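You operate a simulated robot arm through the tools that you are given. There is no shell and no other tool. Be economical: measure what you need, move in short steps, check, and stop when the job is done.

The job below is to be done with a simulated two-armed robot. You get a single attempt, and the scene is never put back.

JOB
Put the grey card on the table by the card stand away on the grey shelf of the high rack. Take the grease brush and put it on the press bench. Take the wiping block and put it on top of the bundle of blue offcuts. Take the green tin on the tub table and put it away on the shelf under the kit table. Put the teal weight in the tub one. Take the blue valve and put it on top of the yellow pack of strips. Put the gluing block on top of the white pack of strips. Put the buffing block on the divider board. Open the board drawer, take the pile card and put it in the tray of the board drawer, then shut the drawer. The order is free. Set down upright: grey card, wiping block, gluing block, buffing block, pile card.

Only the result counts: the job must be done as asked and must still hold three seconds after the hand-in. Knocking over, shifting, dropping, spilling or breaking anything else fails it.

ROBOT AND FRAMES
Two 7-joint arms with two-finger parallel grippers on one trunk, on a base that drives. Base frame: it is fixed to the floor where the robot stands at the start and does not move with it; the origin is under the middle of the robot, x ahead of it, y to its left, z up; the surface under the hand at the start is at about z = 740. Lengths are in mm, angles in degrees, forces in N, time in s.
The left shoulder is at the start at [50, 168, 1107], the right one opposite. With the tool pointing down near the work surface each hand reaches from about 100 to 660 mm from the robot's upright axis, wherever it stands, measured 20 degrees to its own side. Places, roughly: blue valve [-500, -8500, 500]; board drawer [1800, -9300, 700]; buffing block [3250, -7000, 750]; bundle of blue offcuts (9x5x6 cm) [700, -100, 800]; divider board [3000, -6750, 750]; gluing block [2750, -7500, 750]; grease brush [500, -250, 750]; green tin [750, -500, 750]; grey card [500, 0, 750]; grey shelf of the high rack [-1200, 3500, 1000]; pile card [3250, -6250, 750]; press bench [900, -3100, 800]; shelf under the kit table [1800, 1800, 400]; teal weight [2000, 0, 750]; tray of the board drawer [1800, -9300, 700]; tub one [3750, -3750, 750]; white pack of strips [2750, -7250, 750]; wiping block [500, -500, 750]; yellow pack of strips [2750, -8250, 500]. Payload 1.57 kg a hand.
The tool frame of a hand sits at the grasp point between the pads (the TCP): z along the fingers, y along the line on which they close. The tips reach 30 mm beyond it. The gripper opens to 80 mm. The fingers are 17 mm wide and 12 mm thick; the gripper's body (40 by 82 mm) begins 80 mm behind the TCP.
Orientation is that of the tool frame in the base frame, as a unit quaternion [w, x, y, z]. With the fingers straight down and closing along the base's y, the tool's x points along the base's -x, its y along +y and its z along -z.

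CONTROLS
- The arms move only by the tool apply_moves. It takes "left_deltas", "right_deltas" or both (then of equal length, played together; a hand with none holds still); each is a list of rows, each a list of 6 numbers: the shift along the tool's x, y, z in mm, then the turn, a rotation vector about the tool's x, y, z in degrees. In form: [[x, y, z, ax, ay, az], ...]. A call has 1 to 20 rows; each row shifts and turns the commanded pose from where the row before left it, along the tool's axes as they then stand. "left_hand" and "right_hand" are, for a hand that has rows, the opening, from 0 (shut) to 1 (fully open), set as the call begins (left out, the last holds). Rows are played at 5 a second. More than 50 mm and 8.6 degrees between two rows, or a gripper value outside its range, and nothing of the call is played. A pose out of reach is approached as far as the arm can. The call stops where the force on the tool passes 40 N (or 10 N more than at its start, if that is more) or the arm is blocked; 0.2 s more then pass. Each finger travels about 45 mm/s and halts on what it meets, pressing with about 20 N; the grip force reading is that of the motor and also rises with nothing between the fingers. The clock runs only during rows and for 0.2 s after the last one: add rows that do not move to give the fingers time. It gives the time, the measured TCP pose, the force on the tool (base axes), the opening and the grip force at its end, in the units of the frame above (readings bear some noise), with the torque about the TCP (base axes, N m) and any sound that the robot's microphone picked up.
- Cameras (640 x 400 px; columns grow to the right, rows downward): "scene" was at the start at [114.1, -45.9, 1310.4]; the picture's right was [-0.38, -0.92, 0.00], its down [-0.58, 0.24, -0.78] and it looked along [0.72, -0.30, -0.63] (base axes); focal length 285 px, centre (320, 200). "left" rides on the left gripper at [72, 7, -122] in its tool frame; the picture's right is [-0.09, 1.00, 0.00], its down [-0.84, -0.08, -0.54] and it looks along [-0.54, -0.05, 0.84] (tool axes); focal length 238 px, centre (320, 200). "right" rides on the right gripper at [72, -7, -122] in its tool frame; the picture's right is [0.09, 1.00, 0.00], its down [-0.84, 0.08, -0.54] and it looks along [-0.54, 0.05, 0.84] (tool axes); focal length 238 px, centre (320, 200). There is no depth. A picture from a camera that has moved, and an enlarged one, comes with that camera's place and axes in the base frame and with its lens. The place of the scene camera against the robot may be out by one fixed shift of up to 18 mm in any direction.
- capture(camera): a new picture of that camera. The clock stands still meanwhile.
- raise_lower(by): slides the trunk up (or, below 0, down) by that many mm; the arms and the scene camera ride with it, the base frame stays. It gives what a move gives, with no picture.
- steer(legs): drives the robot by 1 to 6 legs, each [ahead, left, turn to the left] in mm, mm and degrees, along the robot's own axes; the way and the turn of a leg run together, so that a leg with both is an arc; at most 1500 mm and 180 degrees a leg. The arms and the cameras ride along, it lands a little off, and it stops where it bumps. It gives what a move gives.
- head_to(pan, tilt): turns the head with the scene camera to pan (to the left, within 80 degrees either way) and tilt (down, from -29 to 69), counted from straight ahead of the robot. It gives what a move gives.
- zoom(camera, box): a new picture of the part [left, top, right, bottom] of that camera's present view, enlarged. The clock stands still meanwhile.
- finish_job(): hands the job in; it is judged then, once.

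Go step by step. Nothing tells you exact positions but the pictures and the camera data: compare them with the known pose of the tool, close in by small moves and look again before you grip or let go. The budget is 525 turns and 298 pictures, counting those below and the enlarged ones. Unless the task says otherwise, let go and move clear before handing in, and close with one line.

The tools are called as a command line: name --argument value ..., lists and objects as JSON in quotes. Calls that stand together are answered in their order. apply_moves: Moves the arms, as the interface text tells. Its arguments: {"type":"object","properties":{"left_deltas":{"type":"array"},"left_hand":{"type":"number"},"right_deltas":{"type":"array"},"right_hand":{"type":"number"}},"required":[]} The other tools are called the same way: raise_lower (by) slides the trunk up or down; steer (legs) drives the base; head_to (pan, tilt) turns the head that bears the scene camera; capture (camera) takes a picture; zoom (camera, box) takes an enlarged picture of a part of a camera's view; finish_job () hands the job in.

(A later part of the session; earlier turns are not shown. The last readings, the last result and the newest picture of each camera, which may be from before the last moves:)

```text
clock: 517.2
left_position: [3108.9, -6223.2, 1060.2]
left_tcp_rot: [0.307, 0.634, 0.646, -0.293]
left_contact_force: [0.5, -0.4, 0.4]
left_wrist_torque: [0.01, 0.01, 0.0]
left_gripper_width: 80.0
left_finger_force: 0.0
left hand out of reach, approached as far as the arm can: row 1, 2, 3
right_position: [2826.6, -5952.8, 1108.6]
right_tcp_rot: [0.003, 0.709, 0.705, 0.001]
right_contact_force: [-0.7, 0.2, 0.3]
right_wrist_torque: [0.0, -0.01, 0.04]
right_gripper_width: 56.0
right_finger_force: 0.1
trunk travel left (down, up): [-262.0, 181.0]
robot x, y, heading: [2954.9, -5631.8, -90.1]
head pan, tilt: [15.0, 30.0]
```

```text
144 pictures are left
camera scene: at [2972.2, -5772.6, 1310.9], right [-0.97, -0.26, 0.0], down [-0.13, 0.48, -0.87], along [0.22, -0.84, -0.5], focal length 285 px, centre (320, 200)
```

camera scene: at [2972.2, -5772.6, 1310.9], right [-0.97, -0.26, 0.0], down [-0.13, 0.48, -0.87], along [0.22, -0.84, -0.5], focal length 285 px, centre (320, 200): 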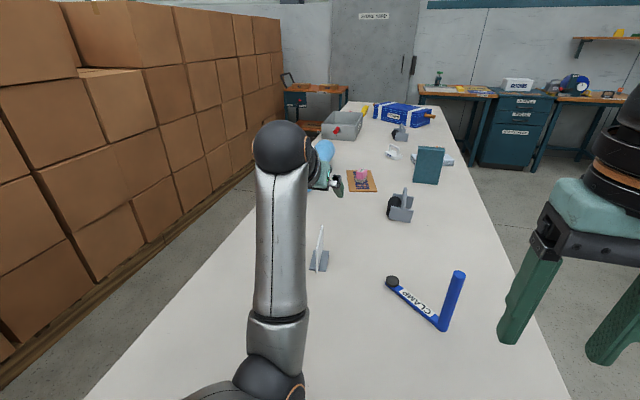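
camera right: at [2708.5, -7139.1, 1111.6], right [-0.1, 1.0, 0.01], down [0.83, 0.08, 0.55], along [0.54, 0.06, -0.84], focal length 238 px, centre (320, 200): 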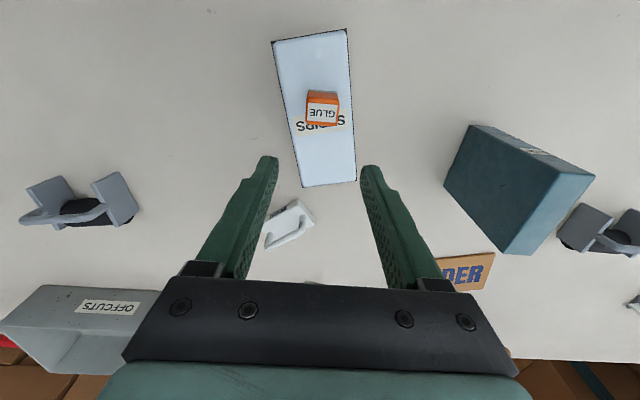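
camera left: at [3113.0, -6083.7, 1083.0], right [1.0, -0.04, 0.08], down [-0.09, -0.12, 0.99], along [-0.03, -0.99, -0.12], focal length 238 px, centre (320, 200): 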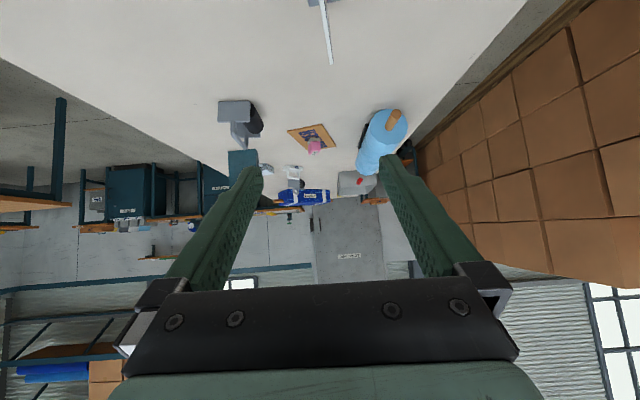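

apply_moves --left_deltas '[[4, 11, 42, 0, 0, 0], [4, 11, 42, 0, 0, 0]]'

capture --camera "left"

zoom --camera "scene" --box '[250, 160, 410, 280]'

```text
clock: 517.8
left_position: [3133.0, -6279.8, 999.9]
left_tcp_rot: [0.308, 0.635, 0.646, -0.292]
left_contact_force: [0.5, 0.0, -0.6]
left_wrist_torque: [0.01, 0.0, 0.0]
left_gripper_width: 79.9
left_finger_force: 0.0
right_position: [2825.8, -5952.7, 1109.6]
right_tcp_rot: [0.001, 0.709, 0.705, 0.001]
right_contact_force: [-0.5, 1.5, -1.0]
right_wrist_torque: [0.01, -0.01, -0.01]
right_gripper_width: 56.1
right_finger_force: 0.0
trunk travel left (down, up): [-262.0, 181.0]
robot x, y, heading: [2957.4, -5631.8, -89.7]
head pan, tilt: [15.0, 30.0]
```

```text
143 pictures are left
camera left: at [3137.3, -6141.8, 1023.4], right [1.0, -0.04, 0.08], down [-0.09, -0.12, 0.99], along [-0.02, -0.99, -0.12], focal length 238 px, centre (320, 200)
```

left: 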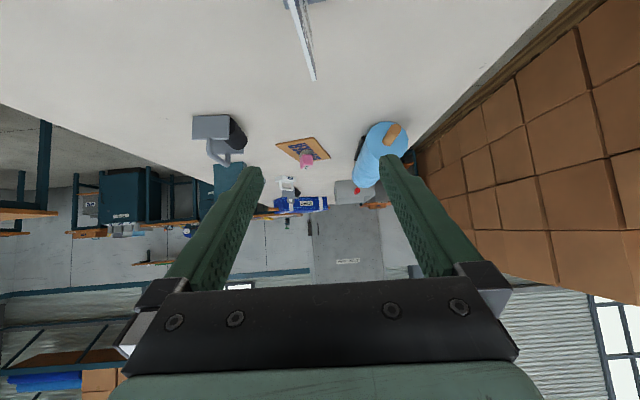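

```text
3.33 times, centred on (330, 220) of scene
camera zoom: at [2972.3, -5772.6, 1310.9], right [-0.97, -0.26, 0.0], down [-0.13, 0.48, -0.87], along [0.22, -0.84, -0.5], focal length 951 px, centre (287, 133)
```

zoom: 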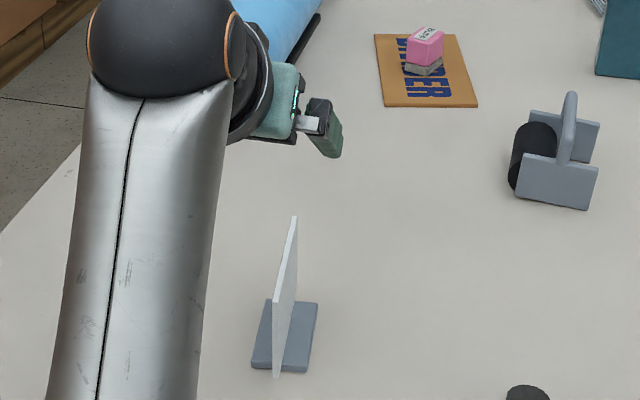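

The card's plate runs from about (3121, -6276) to (3134, -6381), top z ≈ 862. I'll align the hand's yaw with it and come closer above.

apply_moves --left_deltas '[[11.7, -1.5, 40.8, 0, 0, 0], [11.7, -1.5, 40.8, 0, 0, 0], [0, 0, 0, -4.2, 0, -3.5]]'

capture --camera "left"

zoom --camera "scene" --box '[250, 160, 410, 280]'

```text
clock: 518.6
left_position: [3132.5, -6327.7, 930.9]
left_tcp_rot: [0.322, 0.603, 0.675, -0.277]
left_contact_force: [0.1, 0.6, -1.5]
left_wrist_torque: [-0.02, 0.02, -0.02]
left_gripper_width: 80.1
left_finger_force: 0.0
right_position: [2827.2, -5952.9, 1108.8]
right_tcp_rot: [0.002, 0.709, 0.706, 0.002]
right_contact_force: [-0.6, 0.1, -0.1]
right_wrist_torque: [0.01, 0.03, 0.01]
right_gripper_width: 56.1
right_finger_force: 0.1
trunk travel left (down, up): [-262.0, 181.0]
robot x, y, heading: [2952.1, -5631.9, -90.0]
head pan, tilt: [15.0, 30.0]
```

```text
141 pictures are left
camera left: at [3123.3, -6189.6, 953.3], right [0.99, 0.06, 0.08], down [-0.08, -0.13, 0.99], along [0.07, -0.99, -0.12], focal length 238 px, centre (320, 200)
```

left: 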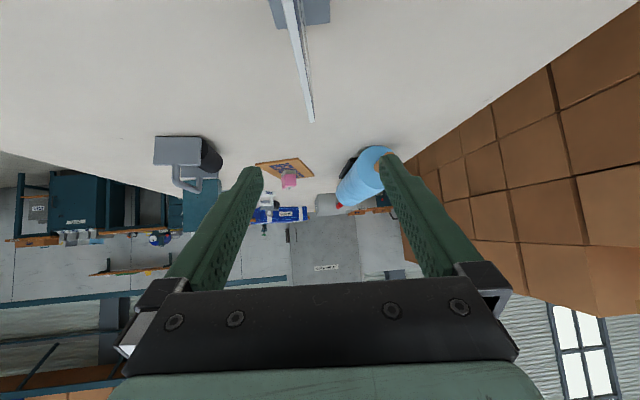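

```text
3.33 times, centred on (330, 220) of scene
camera zoom: at [2972.0, -5772.2, 1311.0], right [-0.97, -0.26, 0.0], down [-0.13, 0.48, -0.87], along [0.22, -0.84, -0.5], focal length 951 px, centre (287, 133)
```

zoom: 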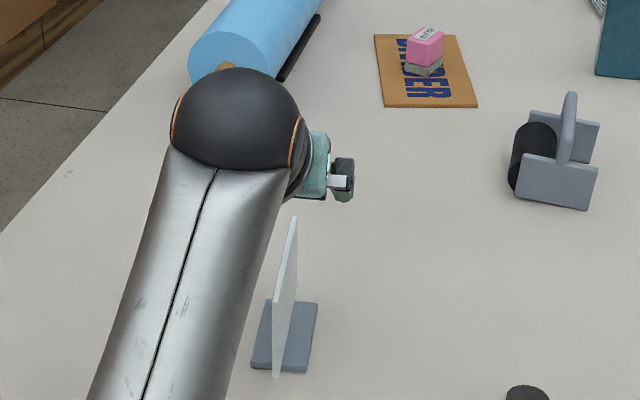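

apply_moves --left_deltas '[[0, -3.5, 0, -1.5, 0, -1.3], [27, 0, 22.3, 0, 0, 0]]'

capture --camera "left"

```text
clock: 519.2
left_position: [3129.0, -6328.5, 894.9]
left_tcp_rot: [0.327, 0.591, 0.686, -0.272]
left_contact_force: [-0.2, 0.3, -0.6]
left_wrist_torque: [-0.04, -0.01, -0.01]
left_gripper_width: 80.0
left_finger_force: 0.0
right_position: [2826.9, -5953.3, 1110.1]
right_tcp_rot: [0.003, 0.709, 0.705, 0.001]
right_contact_force: [-0.4, 0.3, -1.0]
right_wrist_torque: [0.0, 0.0, 0.03]
right_gripper_width: 56.1
right_finger_force: 0.1
trunk travel left (down, up): [-262.0, 181.0]
robot x, y, heading: [2952.4, -5631.8, -90.0]
head pan, tilt: [15.0, 30.0]
```

```text
139 pictures are left
camera left: at [3115.2, -6190.3, 918.5], right [0.99, 0.1, 0.08], down [-0.07, -0.13, 0.99], along [0.11, -0.99, -0.12], focal length 238 px, centre (320, 200)
```

left: 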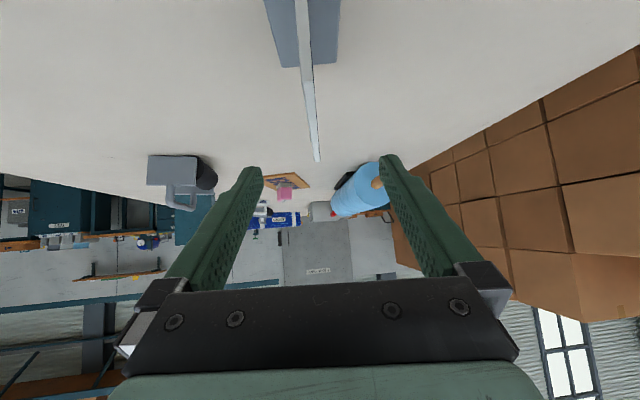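

Aligned. Descending over the plate and gripping.

apply_moves --left_deltas '[[17, 0, 14, 0, 0, 0], [17, 0, 14, 0, 0, 0], [0, 0, 0, 0, 0, 0]]'

capture --camera "left"

```text
clock: 520.0
left_position: [3129.0, -6327.3, 852.7]
left_tcp_rot: [0.327, 0.59, 0.686, -0.272]
left_contact_force: [-0.5, 1.1, -0.5]
left_wrist_torque: [-0.01, -0.02, 0.02]
left_gripper_width: 80.1
left_finger_force: 0.1
right_position: [2826.5, -5952.4, 1109.6]
right_tcp_rot: [0.002, 0.709, 0.705, 0.001]
right_contact_force: [0.1, -0.5, -0.3]
right_wrist_torque: [0.0, 0.0, 0.01]
right_gripper_width: 56.0
right_finger_force: 0.1
trunk travel left (down, up): [-262.0, 181.0]
robot x, y, heading: [2952.7, -5630.0, -89.8]
head pan, tilt: [15.0, 30.0]
```

```text
138 pictures are left
camera left: at [3115.5, -6190.0, 874.7], right [0.99, 0.09, 0.08], down [-0.07, -0.13, 0.99], along [0.1, -0.99, -0.12], focal length 238 px, centre (320, 200)
```

left: 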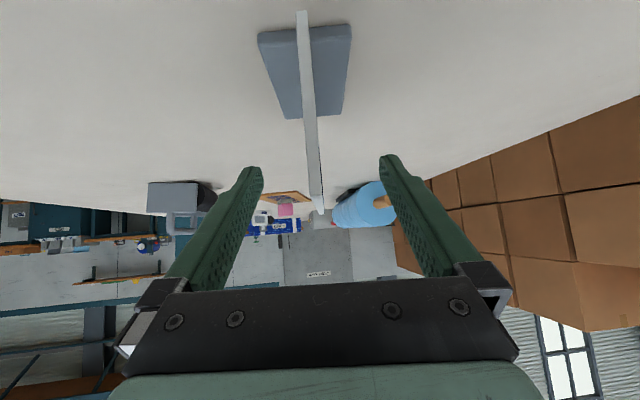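

apply_moves --left_hand 0 --left_deltas '[[0, 0, 0, 0, 0, 0], [0, 0, 0, 0, 0, 0], [0, 0, 0, 0, 0, 0], [0, 0, 0, 0, 0, 0], [0, 0, 0, 0, 0, 0], [0, 0, 0, 0, 0, 0], [-23, 0, -19, 0, 0, 0], [-31, 0, -25, 0, 0, 0], [-31, 0, -25, 0, 0, 0]]'

capture --camera "left"

capture --camera "scene"

```text
clock: 522.0
left_position: [3128.0, -6329.5, 962.3]
left_tcp_rot: [0.327, 0.591, 0.685, -0.272]
left_contact_force: [-0.5, -0.6, -1.1]
left_wrist_torque: [0.01, -0.04, 0.03]
left_gripper_width: 4.5
left_finger_force: 20.4
right_position: [2825.3, -5953.7, 1108.9]
right_tcp_rot: [0.002, 0.709, 0.705, 0.001]
right_contact_force: [0.2, 0.7, -0.7]
right_wrist_torque: [0.0, -0.03, -0.01]
right_gripper_width: 55.9
right_finger_force: 0.1
trunk travel left (down, up): [-262.0, 181.0]
robot x, y, heading: [2955.1, -5634.1, -90.3]
head pan, tilt: [15.0, 30.0]
```

```text
137 pictures are left
camera left: at [3114.6, -6191.4, 984.3], right [0.99, 0.09, 0.08], down [-0.07, -0.13, 0.99], along [0.1, -0.99, -0.12], focal length 238 px, centre (320, 200)
```

left: 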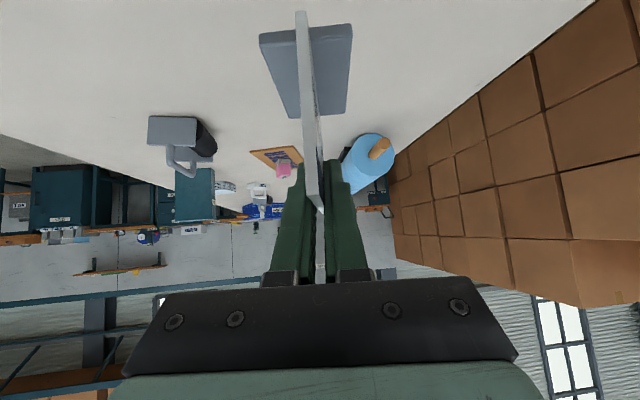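

```text
136 pictures are left
camera scene: at [2972.1, -5772.2, 1310.9], right [-0.97, -0.26, 0.0], down [-0.13, 0.48, -0.87], along [0.22, -0.84, -0.5], focal length 285 px, centre (320, 200)
```

scene: 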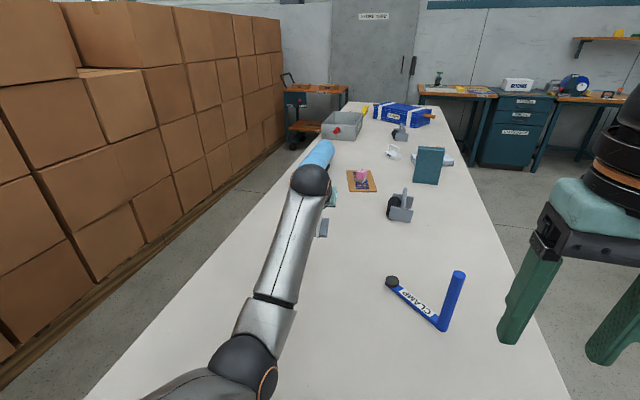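

Card held upright. I'll back away, retract, and drive round to the south wall with the drawer cabinets.

apply_moves --left_deltas '[[-34.6, 0, -28.7, 0, 0, 0], [-34.6, 0, -28.7, 0, 0, 0], [28.7, 0, -34.6, 0, 0, 0], [28.7, 0, -34.6, 0, 0, 0], [28.7, 0, -34.6, 0, 0, 0], [28.7, 0, -34.6, 0, 0, 0]]'

steer --legs '[[-150, 0, 0], [0, -1000, 0], [1500, 0, 0], [850, 0, 0]]'

head_to --pan 0 --tilt 22

capture --camera "scene"

```text
clock: 523.4
left_position: [3100.8, -6152.4, 1050.8]
left_tcp_rot: [0.326, 0.591, 0.686, -0.271]
left_contact_force: [-0.7, -0.5, -0.9]
left_wrist_torque: [0.03, 0.0, 0.0]
left_gripper_width: 4.5
left_finger_force: 19.8
right_position: [2825.9, -5953.2, 1109.7]
right_tcp_rot: [0.002, 0.709, 0.705, 0.002]
right_contact_force: [0.0, 0.1, -0.1]
right_wrist_torque: [0.01, 0.02, 0.0]
right_gripper_width: 55.9
right_finger_force: 0.2
trunk travel left (down, up): [-262.0, 181.0]
robot x, y, heading: [2954.9, -5632.4, -90.0]
head pan, tilt: [15.0, 30.0]
```

```text
clock: 544.6
left_position: [2110.2, -8360.1, 1050.9]
left_tcp_rot: [0.327, 0.59, 0.686, -0.271]
left_contact_force: [-0.1, 0.0, -0.5]
left_wrist_torque: [0.01, -0.01, 0.01]
left_gripper_width: 4.5
left_finger_force: 19.9
right_position: [1835.1, -8161.0, 1109.4]
right_tcp_rot: [0.003, 0.708, 0.706, 0.001]
right_contact_force: [0.5, -0.8, 0.1]
right_wrist_torque: [0.01, 0.01, -0.03]
right_gripper_width: 56.2
right_finger_force: 0.0
trunk travel left (down, up): [-262.0, 181.0]
robot x, y, heading: [1962.3, -7840.0, -89.8]
head pan, tilt: [15.0, 30.0]
```

```text
clock: 545.4
left_position: [2109.1, -8360.7, 1051.6]
left_tcp_rot: [0.327, 0.591, 0.686, -0.272]
left_contact_force: [0.9, 0.2, -0.8]
left_wrist_torque: [0.0, 0.01, -0.01]
left_gripper_width: 4.6
left_finger_force: 20.5
right_position: [1835.1, -8161.1, 1109.4]
right_tcp_rot: [0.002, 0.708, 0.706, 0.001]
right_contact_force: [-0.3, 1.0, 0.6]
right_wrist_torque: [0.02, 0.0, 0.01]
right_gripper_width: 55.9
right_finger_force: 0.1
trunk travel left (down, up): [-262.0, 181.0]
robot x, y, heading: [1961.3, -7842.9, -90.1]
head pan, tilt: [0.0, 22.0]
```

```text
135 pictures are left
camera scene: at [1956.9, -7986.2, 1323.7], right [-1.0, 0.0, 0.0], down [0.0, 0.38, -0.93], along [0.0, -0.93, -0.38], focal length 285 px, centre (320, 200)
```

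scene: 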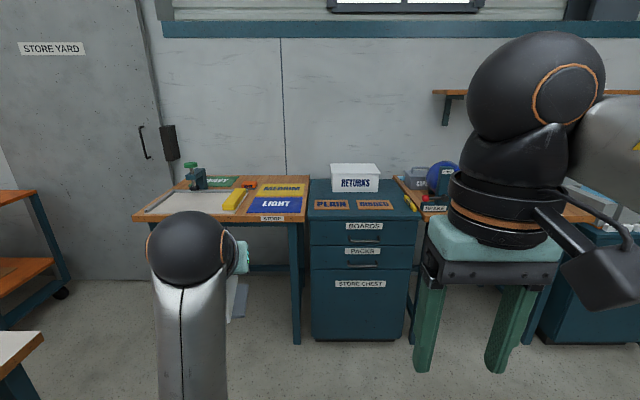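

zoom --camera "scene" --box '[290, 155, 440, 345]'

```text
2.11 times, centred on (365, 250) of scene
camera zoom: at [1956.9, -7986.2, 1323.7], right [-1.0, 0.0, 0.0], down [0.0, 0.38, -0.93], along [0.0, -0.93, -0.38], focal length 600 px, centre (225, 95)
```

zoom: 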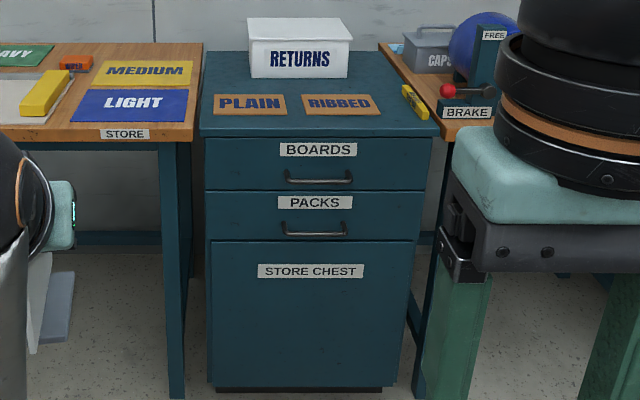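

The top drawer is labelled BOARDS, with a bar handle near x 1760, z ≈ 650, cabinet front y ≈ -9150. I'll orient the right hand: extend, roll 90°, then pitch forward 60° so its fingers can straddle the bar.

apply_moves --right_hand 1 --right_deltas '[[-45, 0, 0, 0, 0, 0], [-45, 0, 0, 0, 0, 0], [-45, 0, 0, 0, 0, 0], [-30, 0, 30, 0, 0, 0], [0, 0, 40, 0, 0, -8.5], [0, 0, 40, 0, 0, -8.5], [0, 0, 0, 0, 0, -8.5], [0, 0, 0, 0, 0, -8.5], [0, 0, 0, 0, 0, -8.5], [0, 0, 0, 0, 0, -8.5], [0, 0, 0, 0, 0, -8.5], [0, 0, 0, 0, 0, -8.5], [0, 0, 0, 0, 0, -8.5], [0, 0, 0, 0, 0, -8.5], [0, 0, 0, 0, 0, -5]]'

apply_moves --right_deltas '[[0, 0, 0, 8.5, 0, 0], [0, 0, 0, 8.5, 0, 0], [0, 0, 0, 8.5, 0, 0], [0, 0, 0, 8.5, 0, 0], [0, 0, 0, 8.5, 0, 0], [0, 0, 0, 8.5, 0, 0], [0, 0, 0, 8.5, 0, 0]]'

capture --camera "scene"

```text
clock: 548.6
left_position: [2109.5, -8359.9, 1052.3]
left_tcp_rot: [0.327, 0.59, 0.686, -0.272]
left_contact_force: [-0.2, -0.3, -0.3]
left_wrist_torque: [-0.03, -0.01, -0.04]
left_gripper_width: 4.5
left_finger_force: 20.1
right_position: [1837.2, -8274.5, 989.2]
right_tcp_rot: [0.009, 0.259, 0.966, 0.009]
right_contact_force: [-1.0, 0.4, 0.4]
right_wrist_torque: [0.03, 0.02, 0.01]
right_gripper_width: 80.0
right_finger_force: 0.1
right hand out of reach, approached as far as the arm can: row 11, 12, 13, 14, 15
trunk travel left (down, up): [-262.0, 181.0]
robot x, y, heading: [1961.7, -7841.4, -89.9]
head pan, tilt: [0.0, 22.0]
```

```text
clock: 550.2
left_position: [2110.0, -8359.3, 1051.7]
left_tcp_rot: [0.326, 0.59, 0.686, -0.272]
left_contact_force: [0.6, -0.1, 0.8]
left_wrist_torque: [0.02, 0.01, 0.01]
left_gripper_width: 4.5
left_finger_force: 20.3
right_position: [1838.4, -8273.7, 989.5]
right_tcp_rot: [-0.123, 0.229, 0.842, -0.473]
right_contact_force: [0.1, 0.4, 1.0]
right_wrist_torque: [0.02, -0.02, 0.02]
right_gripper_width: 80.0
right_finger_force: 0.1
trunk travel left (down, up): [-262.0, 181.0]
robot x, y, heading: [1965.7, -7841.5, -89.8]
head pan, tilt: [0.0, 22.0]
```

```text
133 pictures are left
camera scene: at [1957.1, -7986.1, 1323.8], right [-1.0, 0.0, 0.0], down [0.0, 0.37, -0.93], along [0.0, -0.93, -0.37], focal length 285 px, centre (320, 200)
```

scene: 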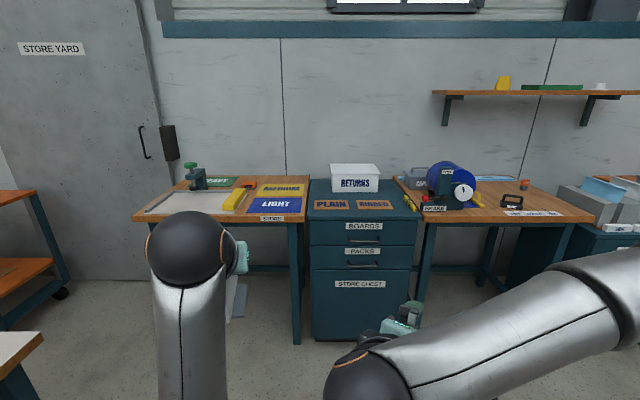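

The right wrist rolls the other way; I'll undo and roll +90° instead, then pitch.

apply_moves --right_deltas '[[0, 0, 0, -8.5, 0, 0], [0, 0, 0, -8.5, 0, 0], [0, 0, 0, -8.5, 0, 0], [0, 0, 0, -8.5, 0, 0], [0, 0, 0, -8.5, 0, 0], [0, 0, 0, -8.5, 0, 0], [0, 0, 0, -8.5, 0, 0], [0, 0, 0, 0, 0, 8.5], [0, 0, 0, 0, 0, 8.5], [0, 0, 0, 0, 0, 8.5], [0, 0, 0, 0, 0, 8.5], [0, 0, 0, 0, 0, 8.5], [0, 0, 0, 0, 0, 8.5], [0, 0, 0, 0, 0, 8.5], [0, 0, 0, 0, 0, 8.5], [0, 0, 0, 0, 0, 8.5], [0, 0, 0, 0, 0, 8.5], [0, 0, 0, 0, 0, 8.5], [0, 0, 0, 0, 0, 8.5]]'

apply_moves --right_deltas '[[0, 0, 0, 0, 0, 8.5], [0, 0, 0, 0, 0, 8.5], [0, 0, 0, 0, 0, 8.5], [0, 0, 0, 0, 0, 8.5], [0, 0, 0, 0, 0, 8.5], [0, 0, 0, 0, 0, 5.7], [0, 0, 0, -8.5, 0, 0], [0, 0, 0, -8.5, 0, 0], [0, 0, 0, -8.5, 0, 0], [0, 0, 0, -8.5, 0, 0], [0, 0, 0, -8.5, 0, 0], [0, 0, 0, -8.5, 0, 0], [0, 0, 0, -8.5, 0, 0]]'

capture --camera "scene"

```text
clock: 554.2
left_position: [2107.8, -8360.3, 1051.1]
left_tcp_rot: [0.326, 0.591, 0.686, -0.272]
left_contact_force: [0.0, -0.4, -0.7]
left_wrist_torque: [0.0, 0.03, -0.04]
left_gripper_width: 4.7
left_finger_force: 19.9
right_position: [1838.4, -8273.7, 990.1]
right_tcp_rot: [-0.003, 0.914, 0.405, 0.011]
right_contact_force: [1.4, 1.0, -0.4]
right_wrist_torque: [0.01, 0.0, -0.01]
right_gripper_width: 80.0
right_finger_force: 0.1
trunk travel left (down, up): [-262.0, 181.0]
robot x, y, heading: [1963.4, -7840.5, -90.1]
head pan, tilt: [0.0, 22.0]
```

```text
clock: 557.0
left_position: [2109.1, -8360.5, 1052.6]
left_tcp_rot: [0.327, 0.59, 0.686, -0.272]
left_contact_force: [0.0, -0.4, -0.8]
left_wrist_torque: [-0.03, -0.03, -0.01]
left_gripper_width: 4.7
left_finger_force: 19.8
right_position: [1836.8, -8273.6, 989.6]
right_tcp_rot: [0.492, 0.871, -0.007, 0.007]
right_contact_force: [-0.1, -1.0, 0.1]
right_wrist_torque: [-0.01, 0.0, 0.02]
right_gripper_width: 79.9
right_finger_force: 0.1
trunk travel left (down, up): [-262.0, 181.0]
robot x, y, heading: [1962.4, -7838.3, -90.2]
head pan, tilt: [0.0, 22.0]
```

```text
132 pictures are left
camera scene: at [1956.8, -7986.2, 1323.8], right [-1.0, 0.0, 0.0], down [0.0, 0.37, -0.93], along [0.0, -0.93, -0.37], focal length 285 px, centre (320, 200)
```

scene: 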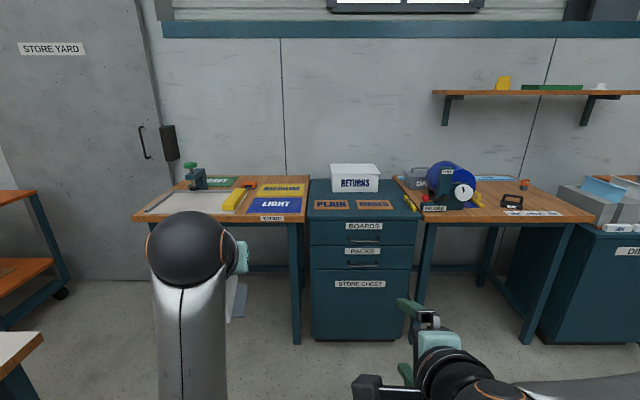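

The hand is right: fingers stacked, pointing forward-down. Drive closer and lower the right hand toward handle height.

steer --legs '[[600, -76, 0]]'

apply_moves --right_deltas '[[0, -20, 38, 0, 0, 0], [0, -30, 33, 0, 0, 0], [0, -37, 25, 0, 0, 0], [0, -37, 25, 0, 0, 0], [0, -37, 25, 0, 0, 0], [0, -37, 25, 0, 0, 0], [0, -37, 25, 0, 0, 0], [0, -37, 25, 0, 0, 0]]'

capture --camera "right"

head_to --pan -10 --tilt 35

capture --camera "scene"

```text
clock: 560.4
left_position: [2034.2, -8963.3, 1052.4]
left_tcp_rot: [0.328, 0.588, 0.687, -0.271]
left_contact_force: [0.2, 0.3, -0.4]
left_wrist_torque: [-0.03, 0.02, 0.02]
left_gripper_width: 4.6
left_finger_force: 20.3
right_position: [1763.8, -8877.6, 990.0]
right_tcp_rot: [0.49, 0.872, -0.006, 0.008]
right_contact_force: [0.9, 0.6, 0.4]
right_wrist_torque: [0.03, -0.01, -0.02]
right_gripper_width: 79.9
right_finger_force: 0.2
trunk travel left (down, up): [-262.0, 181.0]
robot x, y, heading: [1886.2, -8440.6, -89.7]
head pan, tilt: [0.0, 22.0]
```

```text
clock: 562.2
left_position: [2035.1, -8963.4, 1051.6]
left_tcp_rot: [0.329, 0.588, 0.687, -0.271]
left_contact_force: [0.6, 0.0, 0.1]
left_wrist_torque: [-0.02, 0.01, 0.0]
left_gripper_width: 4.6
left_finger_force: 19.5
right_position: [1840.3, -8934.5, 686.7]
right_tcp_rot: [0.488, 0.873, -0.009, 0.003]
right_contact_force: [0.4, 0.5, 0.3]
right_wrist_torque: [0.01, -0.02, 0.0]
right_gripper_width: 80.0
right_finger_force: 0.1
right hand out of reach, approached as far as the arm can: row 5, 6, 7, 8
trunk travel left (down, up): [-262.0, 181.0]
robot x, y, heading: [1886.5, -8445.4, -89.7]
head pan, tilt: [0.0, 22.0]
```

```text
131 pictures are left
camera right: at [1912.7, -8830.1, 744.7], right [0.07, -0.52, 0.85], down [-0.84, 0.43, 0.34], along [-0.54, -0.73, -0.41], focal length 238 px, centre (320, 200)
```

right: 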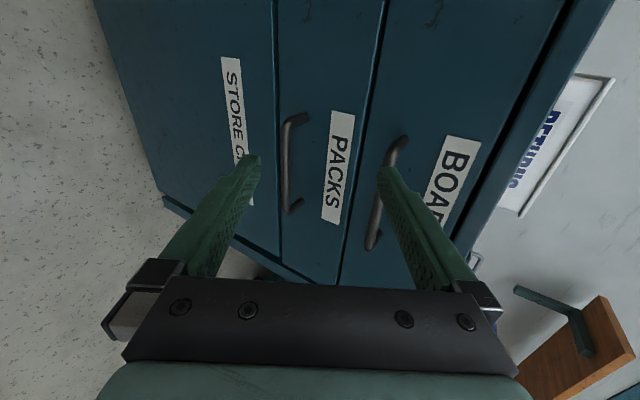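

```text
clock: 562.9
left_position: [2034.5, -8963.6, 1052.0]
left_tcp_rot: [0.327, 0.589, 0.687, -0.271]
left_contact_force: [-0.7, -0.2, -0.8]
left_wrist_torque: [0.03, 0.0, -0.01]
left_gripper_width: 4.4
left_finger_force: 19.6
right_position: [1839.6, -8935.0, 687.3]
right_tcp_rot: [0.487, 0.873, -0.009, 0.004]
right_contact_force: [-0.1, 0.6, 0.0]
right_wrist_torque: [0.0, 0.01, -0.01]
right_gripper_width: 80.2
right_finger_force: 0.0
trunk travel left (down, up): [-262.0, 181.0]
robot x, y, heading: [1884.9, -8445.5, -90.1]
head pan, tilt: [-10.0, 35.0]
```

```text
130 pictures are left
camera scene: at [1866.6, -8583.8, 1303.2], right [-0.99, 0.17, 0.0], down [0.1, 0.56, -0.82], along [-0.14, -0.81, -0.57], focal length 285 px, centre (320, 200)
```

scene: 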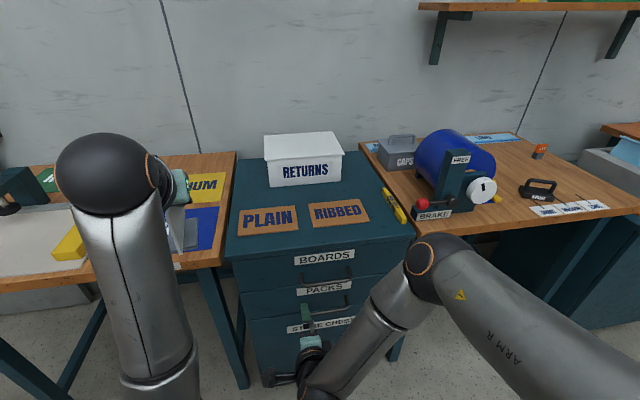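

zoom --camera "scene" --box '[220, 220, 440, 390]'

```text
2.35 times, centred on (330, 305) of scene
camera zoom: at [1866.6, -8583.8, 1303.2], right [-0.99, 0.17, 0.0], down [0.1, 0.56, -0.82], along [-0.14, -0.81, -0.57], focal length 671 px, centre (296, -47)
```

zoom: 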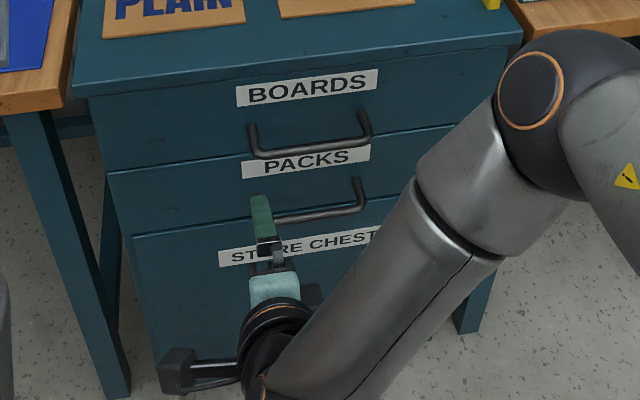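

The bar is at ≈(1768, -9083, 691). I'll lower the trunk 100 for a better arm posture and bring the half-open hand to a pre-grasp just in front of it.

raise_lower --by -100

apply_moves --right_hand 0.55 --right_deltas '[[-18, 32, 0, 0, 0, 0], [-18, 32, 0, 0, 0, 0], [-18, 32, 0, 0, 0, 0], [-18, 32, 0, 0, 0, 0], [0, 0, 0, 0, 0, 0]]'

capture --camera "right"

zoom --camera "scene" --box '[220, 180, 440, 350]'

```text
clock: 564.3
left_position: [2036.1, -8964.2, 951.7]
left_tcp_rot: [0.327, 0.59, 0.687, -0.272]
left_contact_force: [-0.5, -1.3, 0.0]
left_wrist_torque: [0.01, -0.03, 0.0]
left_gripper_width: 4.4
left_finger_force: 19.8
right_position: [1840.0, -8934.5, 586.9]
right_tcp_rot: [0.487, 0.873, -0.009, 0.003]
right_contact_force: [0.5, -0.5, 0.3]
right_wrist_torque: [0.0, 0.04, -0.01]
right_gripper_width: 79.9
right_finger_force: 0.0
trunk travel left (down, up): [-162.0, 281.0]
robot x, y, heading: [1885.8, -8443.0, -89.8]
head pan, tilt: [-10.0, 35.0]
```

```text
clock: 565.5
left_position: [2036.6, -8964.3, 951.9]
left_tcp_rot: [0.328, 0.589, 0.687, -0.271]
left_contact_force: [-0.7, -0.2, -0.9]
left_wrist_torque: [0.0, -0.01, -0.03]
left_gripper_width: 4.5
left_finger_force: 19.8
right_position: [1765.4, -9002.1, 694.3]
right_tcp_rot: [0.488, 0.873, -0.009, 0.001]
right_contact_force: [-0.2, 0.4, 0.1]
right_wrist_torque: [0.03, 0.02, 0.0]
right_gripper_width: 43.9
right_finger_force: 0.1
trunk travel left (down, up): [-162.0, 281.0]
robot x, y, heading: [1890.3, -8442.1, -89.9]
head pan, tilt: [-10.0, 35.0]
```

```text
128 pictures are left
camera right: at [1838.4, -8895.8, 753.1], right [0.08, -0.52, 0.85], down [-0.84, 0.43, 0.34], along [-0.54, -0.73, -0.41], focal length 238 px, centre (320, 200)
```

right: 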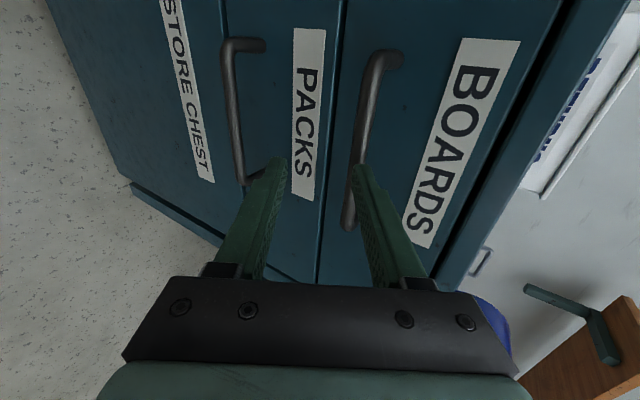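

```text
2.35 times, centred on (330, 265) of scene
camera zoom: at [1866.5, -8583.8, 1203.2], right [-0.99, 0.17, 0.0], down [0.1, 0.57, -0.82], along [-0.14, -0.81, -0.57], focal length 671 px, centre (296, 47)
```

zoom: 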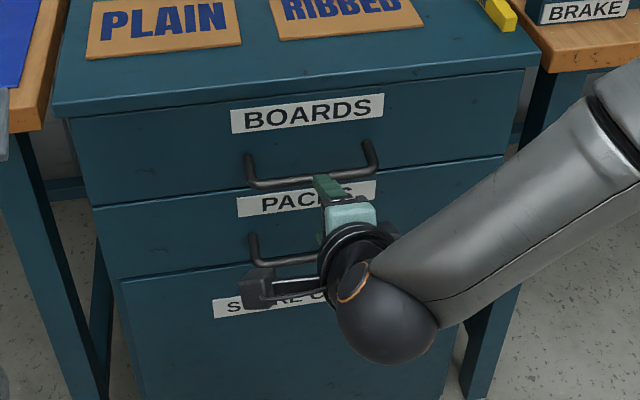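

The bar is at the upper fingertip's height. I'll back off, shift up along the tool's y, and then advance so that it enters between the fingers.

apply_moves --right_deltas '[[0, 0, -25, 0, 0, 0], [0, 26, 0, 0, 0, 0], [0, 0, 0, 0, 0, 0]]'

capture --camera "right"

zoom --camera "scene" --box '[260, 210, 380, 310]'

```text
clock: 566.3
left_position: [2034.3, -8964.3, 951.9]
left_tcp_rot: [0.327, 0.59, 0.687, -0.271]
left_contact_force: [0.7, 0.0, -0.4]
left_wrist_torque: [-0.02, -0.03, 0.02]
left_gripper_width: 4.3
left_finger_force: 20.4
right_position: [1764.8, -8993.4, 729.7]
right_tcp_rot: [0.487, 0.873, -0.008, 0.002]
right_contact_force: [-0.4, -0.2, -0.1]
right_wrist_torque: [0.03, -0.03, 0.01]
right_gripper_width: 43.8
right_finger_force: 0.0
trunk travel left (down, up): [-162.0, 281.0]
robot x, y, heading: [1885.3, -8442.2, -90.0]
head pan, tilt: [-10.0, 35.0]
```

```text
126 pictures are left
camera right: at [1837.7, -8888.1, 788.9], right [0.07, -0.52, 0.85], down [-0.84, 0.43, 0.34], along [-0.54, -0.73, -0.41], focal length 238 px, centre (320, 200)
```

right: 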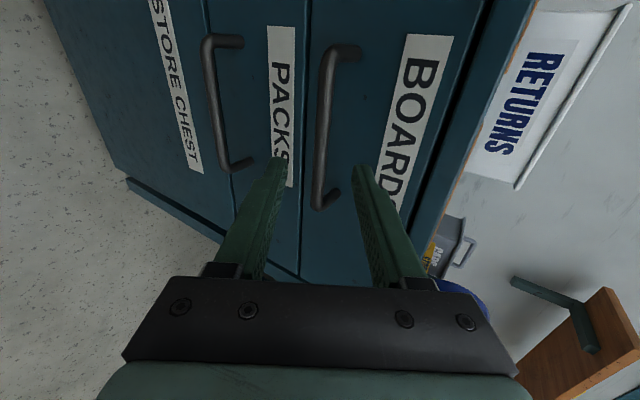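

```text
4.00 times, centred on (320, 260) of scene
camera zoom: at [1866.5, -8583.8, 1203.2], right [-0.99, 0.17, 0.0], down [0.1, 0.57, -0.82], along [-0.14, -0.81, -0.57], focal length 1141 px, centre (320, -40)
```

zoom: 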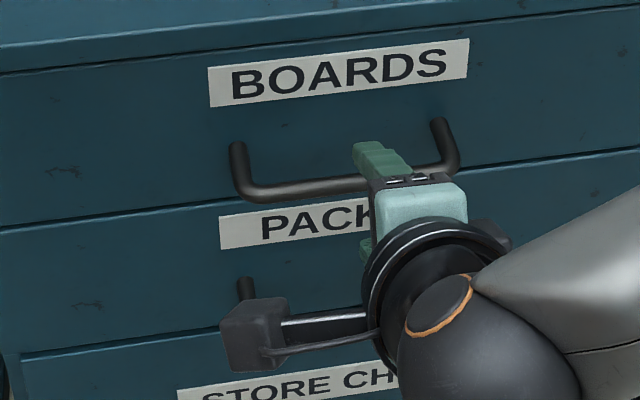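

The bar is now between the fingers. Advancing 42 mm and closing on it.

apply_moves --right_deltas '[[0, 0, 20, 0, 0, 0], [0, 0, 12, 0, 0, 0], [0, 0, 10, 0, 0, 0], [0, 0, 0, 0, 0, 0]]'

apply_moves --right_hand 0 --right_deltas '[[0, 0, 0, 0, 0, 0], [0, 0, 0, 0, 0, 0], [0, 0, 0, 0, 0, 0], [0, 0, 0, 0, 0, 0]]'

capture --camera "right"

```text
clock: 567.3
left_position: [2035.6, -8963.1, 951.8]
left_tcp_rot: [0.327, 0.59, 0.687, -0.271]
left_contact_force: [0.6, -0.6, -0.4]
left_wrist_torque: [-0.02, -0.02, 0.0]
left_gripper_width: 4.4
left_finger_force: 19.4
right_position: [1764.4, -9029.0, 707.7]
right_tcp_rot: [0.488, 0.873, -0.009, 0.002]
right_contact_force: [0.0, 0.3, 0.0]
right_wrist_torque: [-0.02, 0.01, -0.02]
right_gripper_width: 44.0
right_finger_force: 0.1
trunk travel left (down, up): [-162.0, 281.0]
robot x, y, heading: [1886.5, -8439.7, -89.9]
head pan, tilt: [-10.0, 35.0]
```

```text
clock: 568.3
left_position: [2034.5, -8963.8, 952.4]
left_tcp_rot: [0.326, 0.59, 0.687, -0.272]
left_contact_force: [-0.5, -0.8, -1.0]
left_wrist_torque: [0.0, -0.02, 0.02]
left_gripper_width: 4.4
left_finger_force: 20.4
right_position: [1764.8, -9031.0, 707.5]
right_tcp_rot: [0.489, 0.872, -0.009, 0.002]
right_contact_force: [-0.4, -2.2, 4.0]
right_wrist_torque: [-0.11, 0.44, 0.24]
right_gripper_width: 11.8
right_finger_force: 29.4
trunk travel left (down, up): [-162.0, 281.0]
robot x, y, heading: [1889.6, -8446.4, -90.0]
head pan, tilt: [-10.0, 35.0]
```

```text
124 pictures are left
camera right: at [1837.4, -8923.9, 766.9], right [0.08, -0.52, 0.85], down [-0.84, 0.43, 0.34], along [-0.54, -0.74, -0.4], focal length 238 px, centre (320, 200)
```

right: 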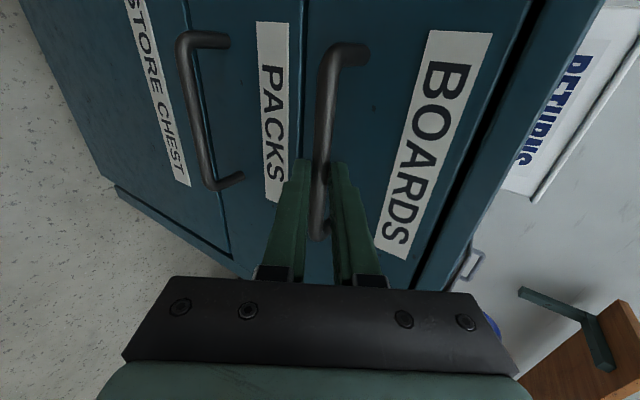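

Gripping the bar (12 mm). Pulling the drawer by backing the base straight away.

steer --legs '[[-130, 0, 0]]'

capture --camera "scene"

```text
clock: 569.6
left_position: [2034.7, -8832.9, 952.5]
left_tcp_rot: [0.327, 0.589, 0.687, -0.271]
left_contact_force: [0.9, -0.9, -0.9]
left_wrist_torque: [-0.01, -0.03, -0.02]
left_gripper_width: 4.4
left_finger_force: 20.3
right_position: [1764.4, -8898.8, 708.2]
right_tcp_rot: [0.488, 0.873, -0.008, 0.001]
right_contact_force: [0.5, 0.4, 9.4]
right_wrist_torque: [-0.18, 0.44, 0.16]
right_gripper_width: 11.5
right_finger_force: 29.2
trunk travel left (down, up): [-162.0, 281.0]
robot x, y, heading: [1887.8, -8316.2, -90.1]
head pan, tilt: [-10.0, 35.0]
```

```text
123 pictures are left
camera scene: at [1866.5, -8452.9, 1203.3], right [-0.99, 0.17, 0.0], down [0.1, 0.56, -0.82], along [-0.14, -0.81, -0.57], focal length 285 px, centre (320, 200)
```

scene: 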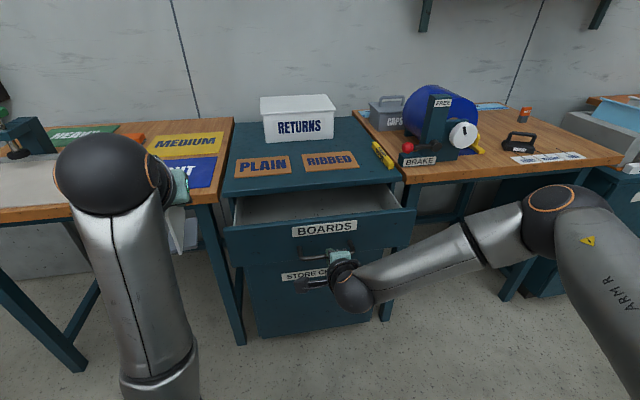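

The drawer is opening. Pulling another 120 mm.

steer --legs '[[-120, 0, 0]]'

capture --camera "scene"

```text
clock: 570.8
left_position: [2033.8, -8714.0, 951.2]
left_tcp_rot: [0.326, 0.59, 0.687, -0.272]
left_contact_force: [-0.8, -0.3, -0.6]
left_wrist_torque: [0.01, 0.01, -0.02]
left_gripper_width: 4.5
left_finger_force: 20.2
right_position: [1763.9, -8780.8, 708.1]
right_tcp_rot: [0.488, 0.873, -0.008, 0.003]
right_contact_force: [0.1, 0.7, 4.7]
right_wrist_torque: [-0.1, 0.54, 0.02]
right_gripper_width: 11.6
right_finger_force: 29.3
trunk travel left (down, up): [-162.0, 281.0]
robot x, y, heading: [1882.4, -8196.1, -90.1]
head pan, tilt: [-10.0, 35.0]
```

```text
122 pictures are left
camera scene: at [1866.1, -8333.8, 1203.3], right [-0.99, 0.17, 0.0], down [0.1, 0.56, -0.82], along [-0.14, -0.81, -0.57], focal length 285 px, centre (320, 200)
```

scene: 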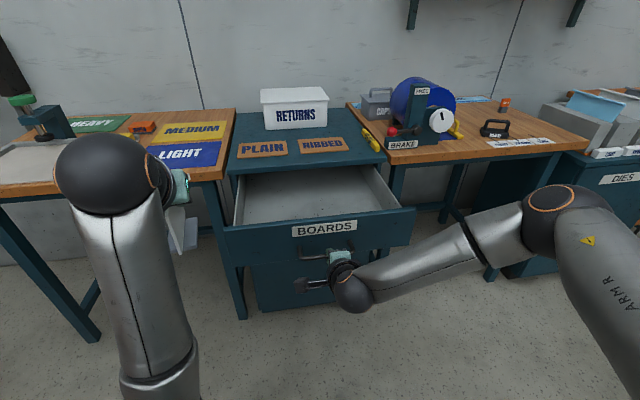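

Open 250 mm with the tray visible. I'll let go of the handle, withdraw and raise the right hand.

apply_moves --right_hand 0.6 --right_deltas '[[0, 0, 0, 0, 0, 0], [0, 0, 0, 0, 0, 0], [0, 0, 0, 0, 0, 0], [0, 0, -20, 0, 0, 0], [0, 0, -40, 0, 0, 0], [0, 0, -40, 0, 0, 0], [0, 38, -25, 0, 0, 0], [0, 38, -25, 0, 0, 0], [0, 38, -25, 0, 0, 0], [0, 38, -25, 0, 0, 0], [0, 38, -25, 0, 0, 0]]'

capture --camera "scene"

```text
clock: 573.2
left_position: [2034.1, -8714.3, 951.5]
left_tcp_rot: [0.327, 0.589, 0.687, -0.271]
left_contact_force: [-0.1, 0.5, -1.5]
left_wrist_torque: [0.0, -0.03, 0.0]
left_gripper_width: 4.5
left_finger_force: 20.0
right_position: [1762.1, -8688.8, 988.4]
right_tcp_rot: [0.487, 0.874, -0.007, 0.003]
right_contact_force: [-0.6, 0.1, 1.0]
right_wrist_torque: [0.03, -0.02, 0.0]
right_gripper_width: 48.1
right_finger_force: 0.0
trunk travel left (down, up): [-162.0, 281.0]
robot x, y, heading: [1884.3, -8195.4, -89.9]
head pan, tilt: [-10.0, 35.0]
```

```text
121 pictures are left
camera scene: at [1866.0, -8334.2, 1203.1], right [-0.99, 0.17, 0.0], down [0.1, 0.57, -0.82], along [-0.14, -0.81, -0.57], focal length 285 px, centre (320, 200)
```

scene: 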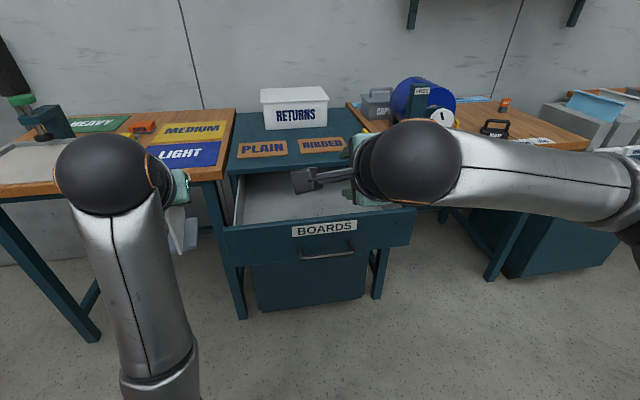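

apply_moves --right_deltas '[[0, -20, -38, 0, 0, 0], [0, -20, -38, 0, 0, 0], [0, -20, -38, 0, 0, 0]]'

steer --legs '[[0, -268, 0], [225, 0, 0]]'

head_to --pan 10 --tilt 40

capture --camera "scene"

capture --camera "left"

```text
clock: 574.0
left_position: [2035.8, -8714.3, 951.5]
left_tcp_rot: [0.327, 0.59, 0.687, -0.271]
left_contact_force: [0.5, 0.3, -0.2]
left_wrist_torque: [0.01, -0.03, 0.02]
left_gripper_width: 4.3
left_finger_force: 19.7
right_position: [1769.1, -8565.0, 1002.7]
right_tcp_rot: [0.487, 0.873, -0.008, 0.003]
right_contact_force: [0.2, 0.2, -0.9]
right_wrist_torque: [0.03, 0.0, -0.03]
right_gripper_width: 48.0
right_finger_force: 0.1
right hand out of reach, approached as far as the arm can: row 3
trunk travel left (down, up): [-162.0, 281.0]
robot x, y, heading: [1889.0, -8191.6, -89.8]
head pan, tilt: [-10.0, 35.0]
```

```text
clock: 578.3
left_position: [1767.1, -8938.8, 951.3]
left_tcp_rot: [0.328, 0.589, 0.688, -0.271]
left_contact_force: [0.1, 0.1, -0.3]
left_wrist_torque: [0.01, 0.02, -0.01]
left_gripper_width: 4.5
left_finger_force: 20.0
right_position: [1500.4, -8791.4, 1001.5]
right_tcp_rot: [0.487, 0.874, -0.008, 0.003]
right_contact_force: [-0.1, 0.1, -0.1]
right_wrist_torque: [0.01, -0.01, -0.02]
right_gripper_width: 48.0
right_finger_force: 0.3
trunk travel left (down, up): [-162.0, 281.0]
robot x, y, heading: [1613.7, -8420.3, -89.7]
head pan, tilt: [-10.0, 35.0]
```

```text
clock: 579.1
left_position: [1767.9, -8937.3, 950.8]
left_tcp_rot: [0.327, 0.589, 0.687, -0.271]
left_contact_force: [0.6, 0.3, -0.3]
left_wrist_torque: [-0.02, 0.01, -0.01]
left_gripper_width: 4.7
left_finger_force: 20.1
right_position: [1501.2, -8790.5, 1002.1]
right_tcp_rot: [0.488, 0.873, -0.007, 0.003]
right_contact_force: [0.6, -0.1, 1.1]
right_wrist_torque: [-0.01, 0.0, -0.01]
right_gripper_width: 48.2
right_finger_force: 0.0
trunk travel left (down, up): [-162.0, 281.0]
robot x, y, heading: [1617.7, -8419.1, -89.8]
head pan, tilt: [10.0, 40.0]
```

```text
120 pictures are left
camera scene: at [1628.2, -8555.5, 1195.6], right [-0.98, -0.18, 0.0], down [-0.11, 0.63, -0.77], along [0.14, -0.75, -0.64], focal length 285 px, centre (320, 200)
```

scene: 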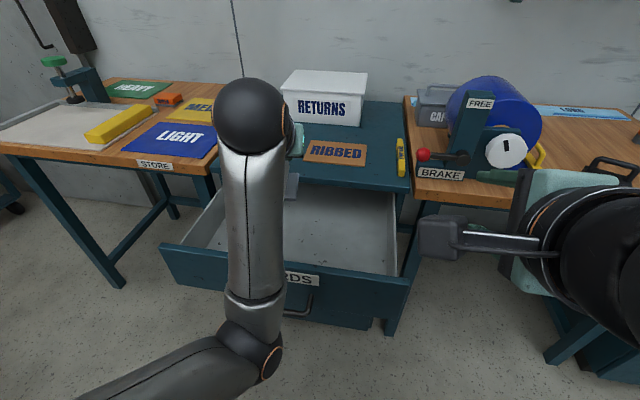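

```text
119 pictures are left
camera left: at [1752.0, -8800.2, 974.3], right [0.99, 0.1, 0.08], down [-0.07, -0.13, 0.99], along [0.11, -0.99, -0.12], focal length 238 px, centre (320, 200)
```

left: 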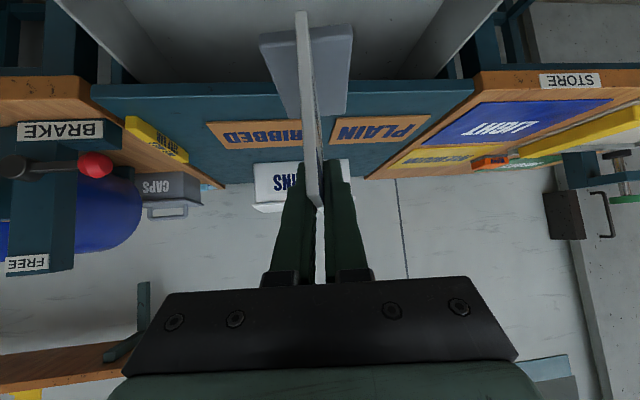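

The tray is open, but with the hand pitched 50° the wrist would foul the drawer front. The card plate can pivot in its own plane between the pads, so I'll turn the hand nearly straight down and let the tray floor swing the card level.

apply_moves --left_deltas '[[0, 0, -15, 0, 7.5, 0], [0, 0, -15, 0, 7.5, 0], [0, 0, 0, 0, 7.5, 0], [0, 0, 0, 0, 7.5, 0], [0, 0, 0, 0, 7.5, 0], [0, 0, 0, 0, 7.5, 0]]'

capture --camera "left"

capture --camera "scene"

```text
clock: 580.5
left_position: [1776.5, -9019.4, 917.1]
left_tcp_rot: [0.038, 0.648, 0.76, -0.024]
left_contact_force: [0.6, -0.2, -0.3]
left_wrist_torque: [-0.01, 0.0, -0.03]
left_gripper_width: 4.4
left_finger_force: 20.0
left hand out of reach, approached as far as the arm can: row 1, 2, 3, 4, 5
right_position: [1502.0, -8790.8, 1001.9]
right_tcp_rot: [0.487, 0.873, -0.007, 0.003]
right_contact_force: [-0.6, 0.3, -0.3]
right_wrist_torque: [0.02, -0.02, 0.01]
right_gripper_width: 47.8
right_finger_force: 0.0
trunk travel left (down, up): [-162.0, 281.0]
robot x, y, heading: [1616.0, -8420.1, -90.0]
head pan, tilt: [10.0, 40.0]
```

```text
118 pictures are left
camera left: at [1770.3, -8937.3, 1030.7], right [1.0, 0.07, 0.02], down [0.04, -0.79, 0.62], along [0.06, -0.61, -0.79], focal length 238 px, centre (320, 200)
```

left: 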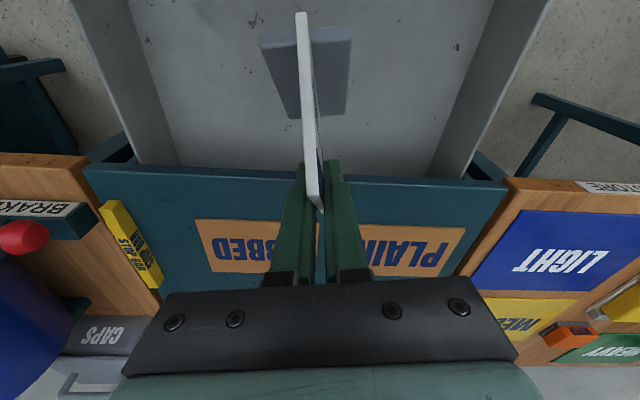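

```text
117 pictures are left
camera scene: at [1628.4, -8555.5, 1195.6], right [-0.98, -0.18, 0.0], down [-0.11, 0.63, -0.77], along [0.14, -0.75, -0.64], focal length 285 px, centre (320, 200)
```

scene: 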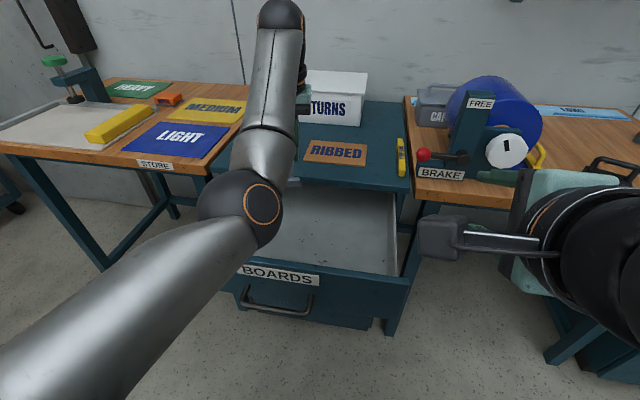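

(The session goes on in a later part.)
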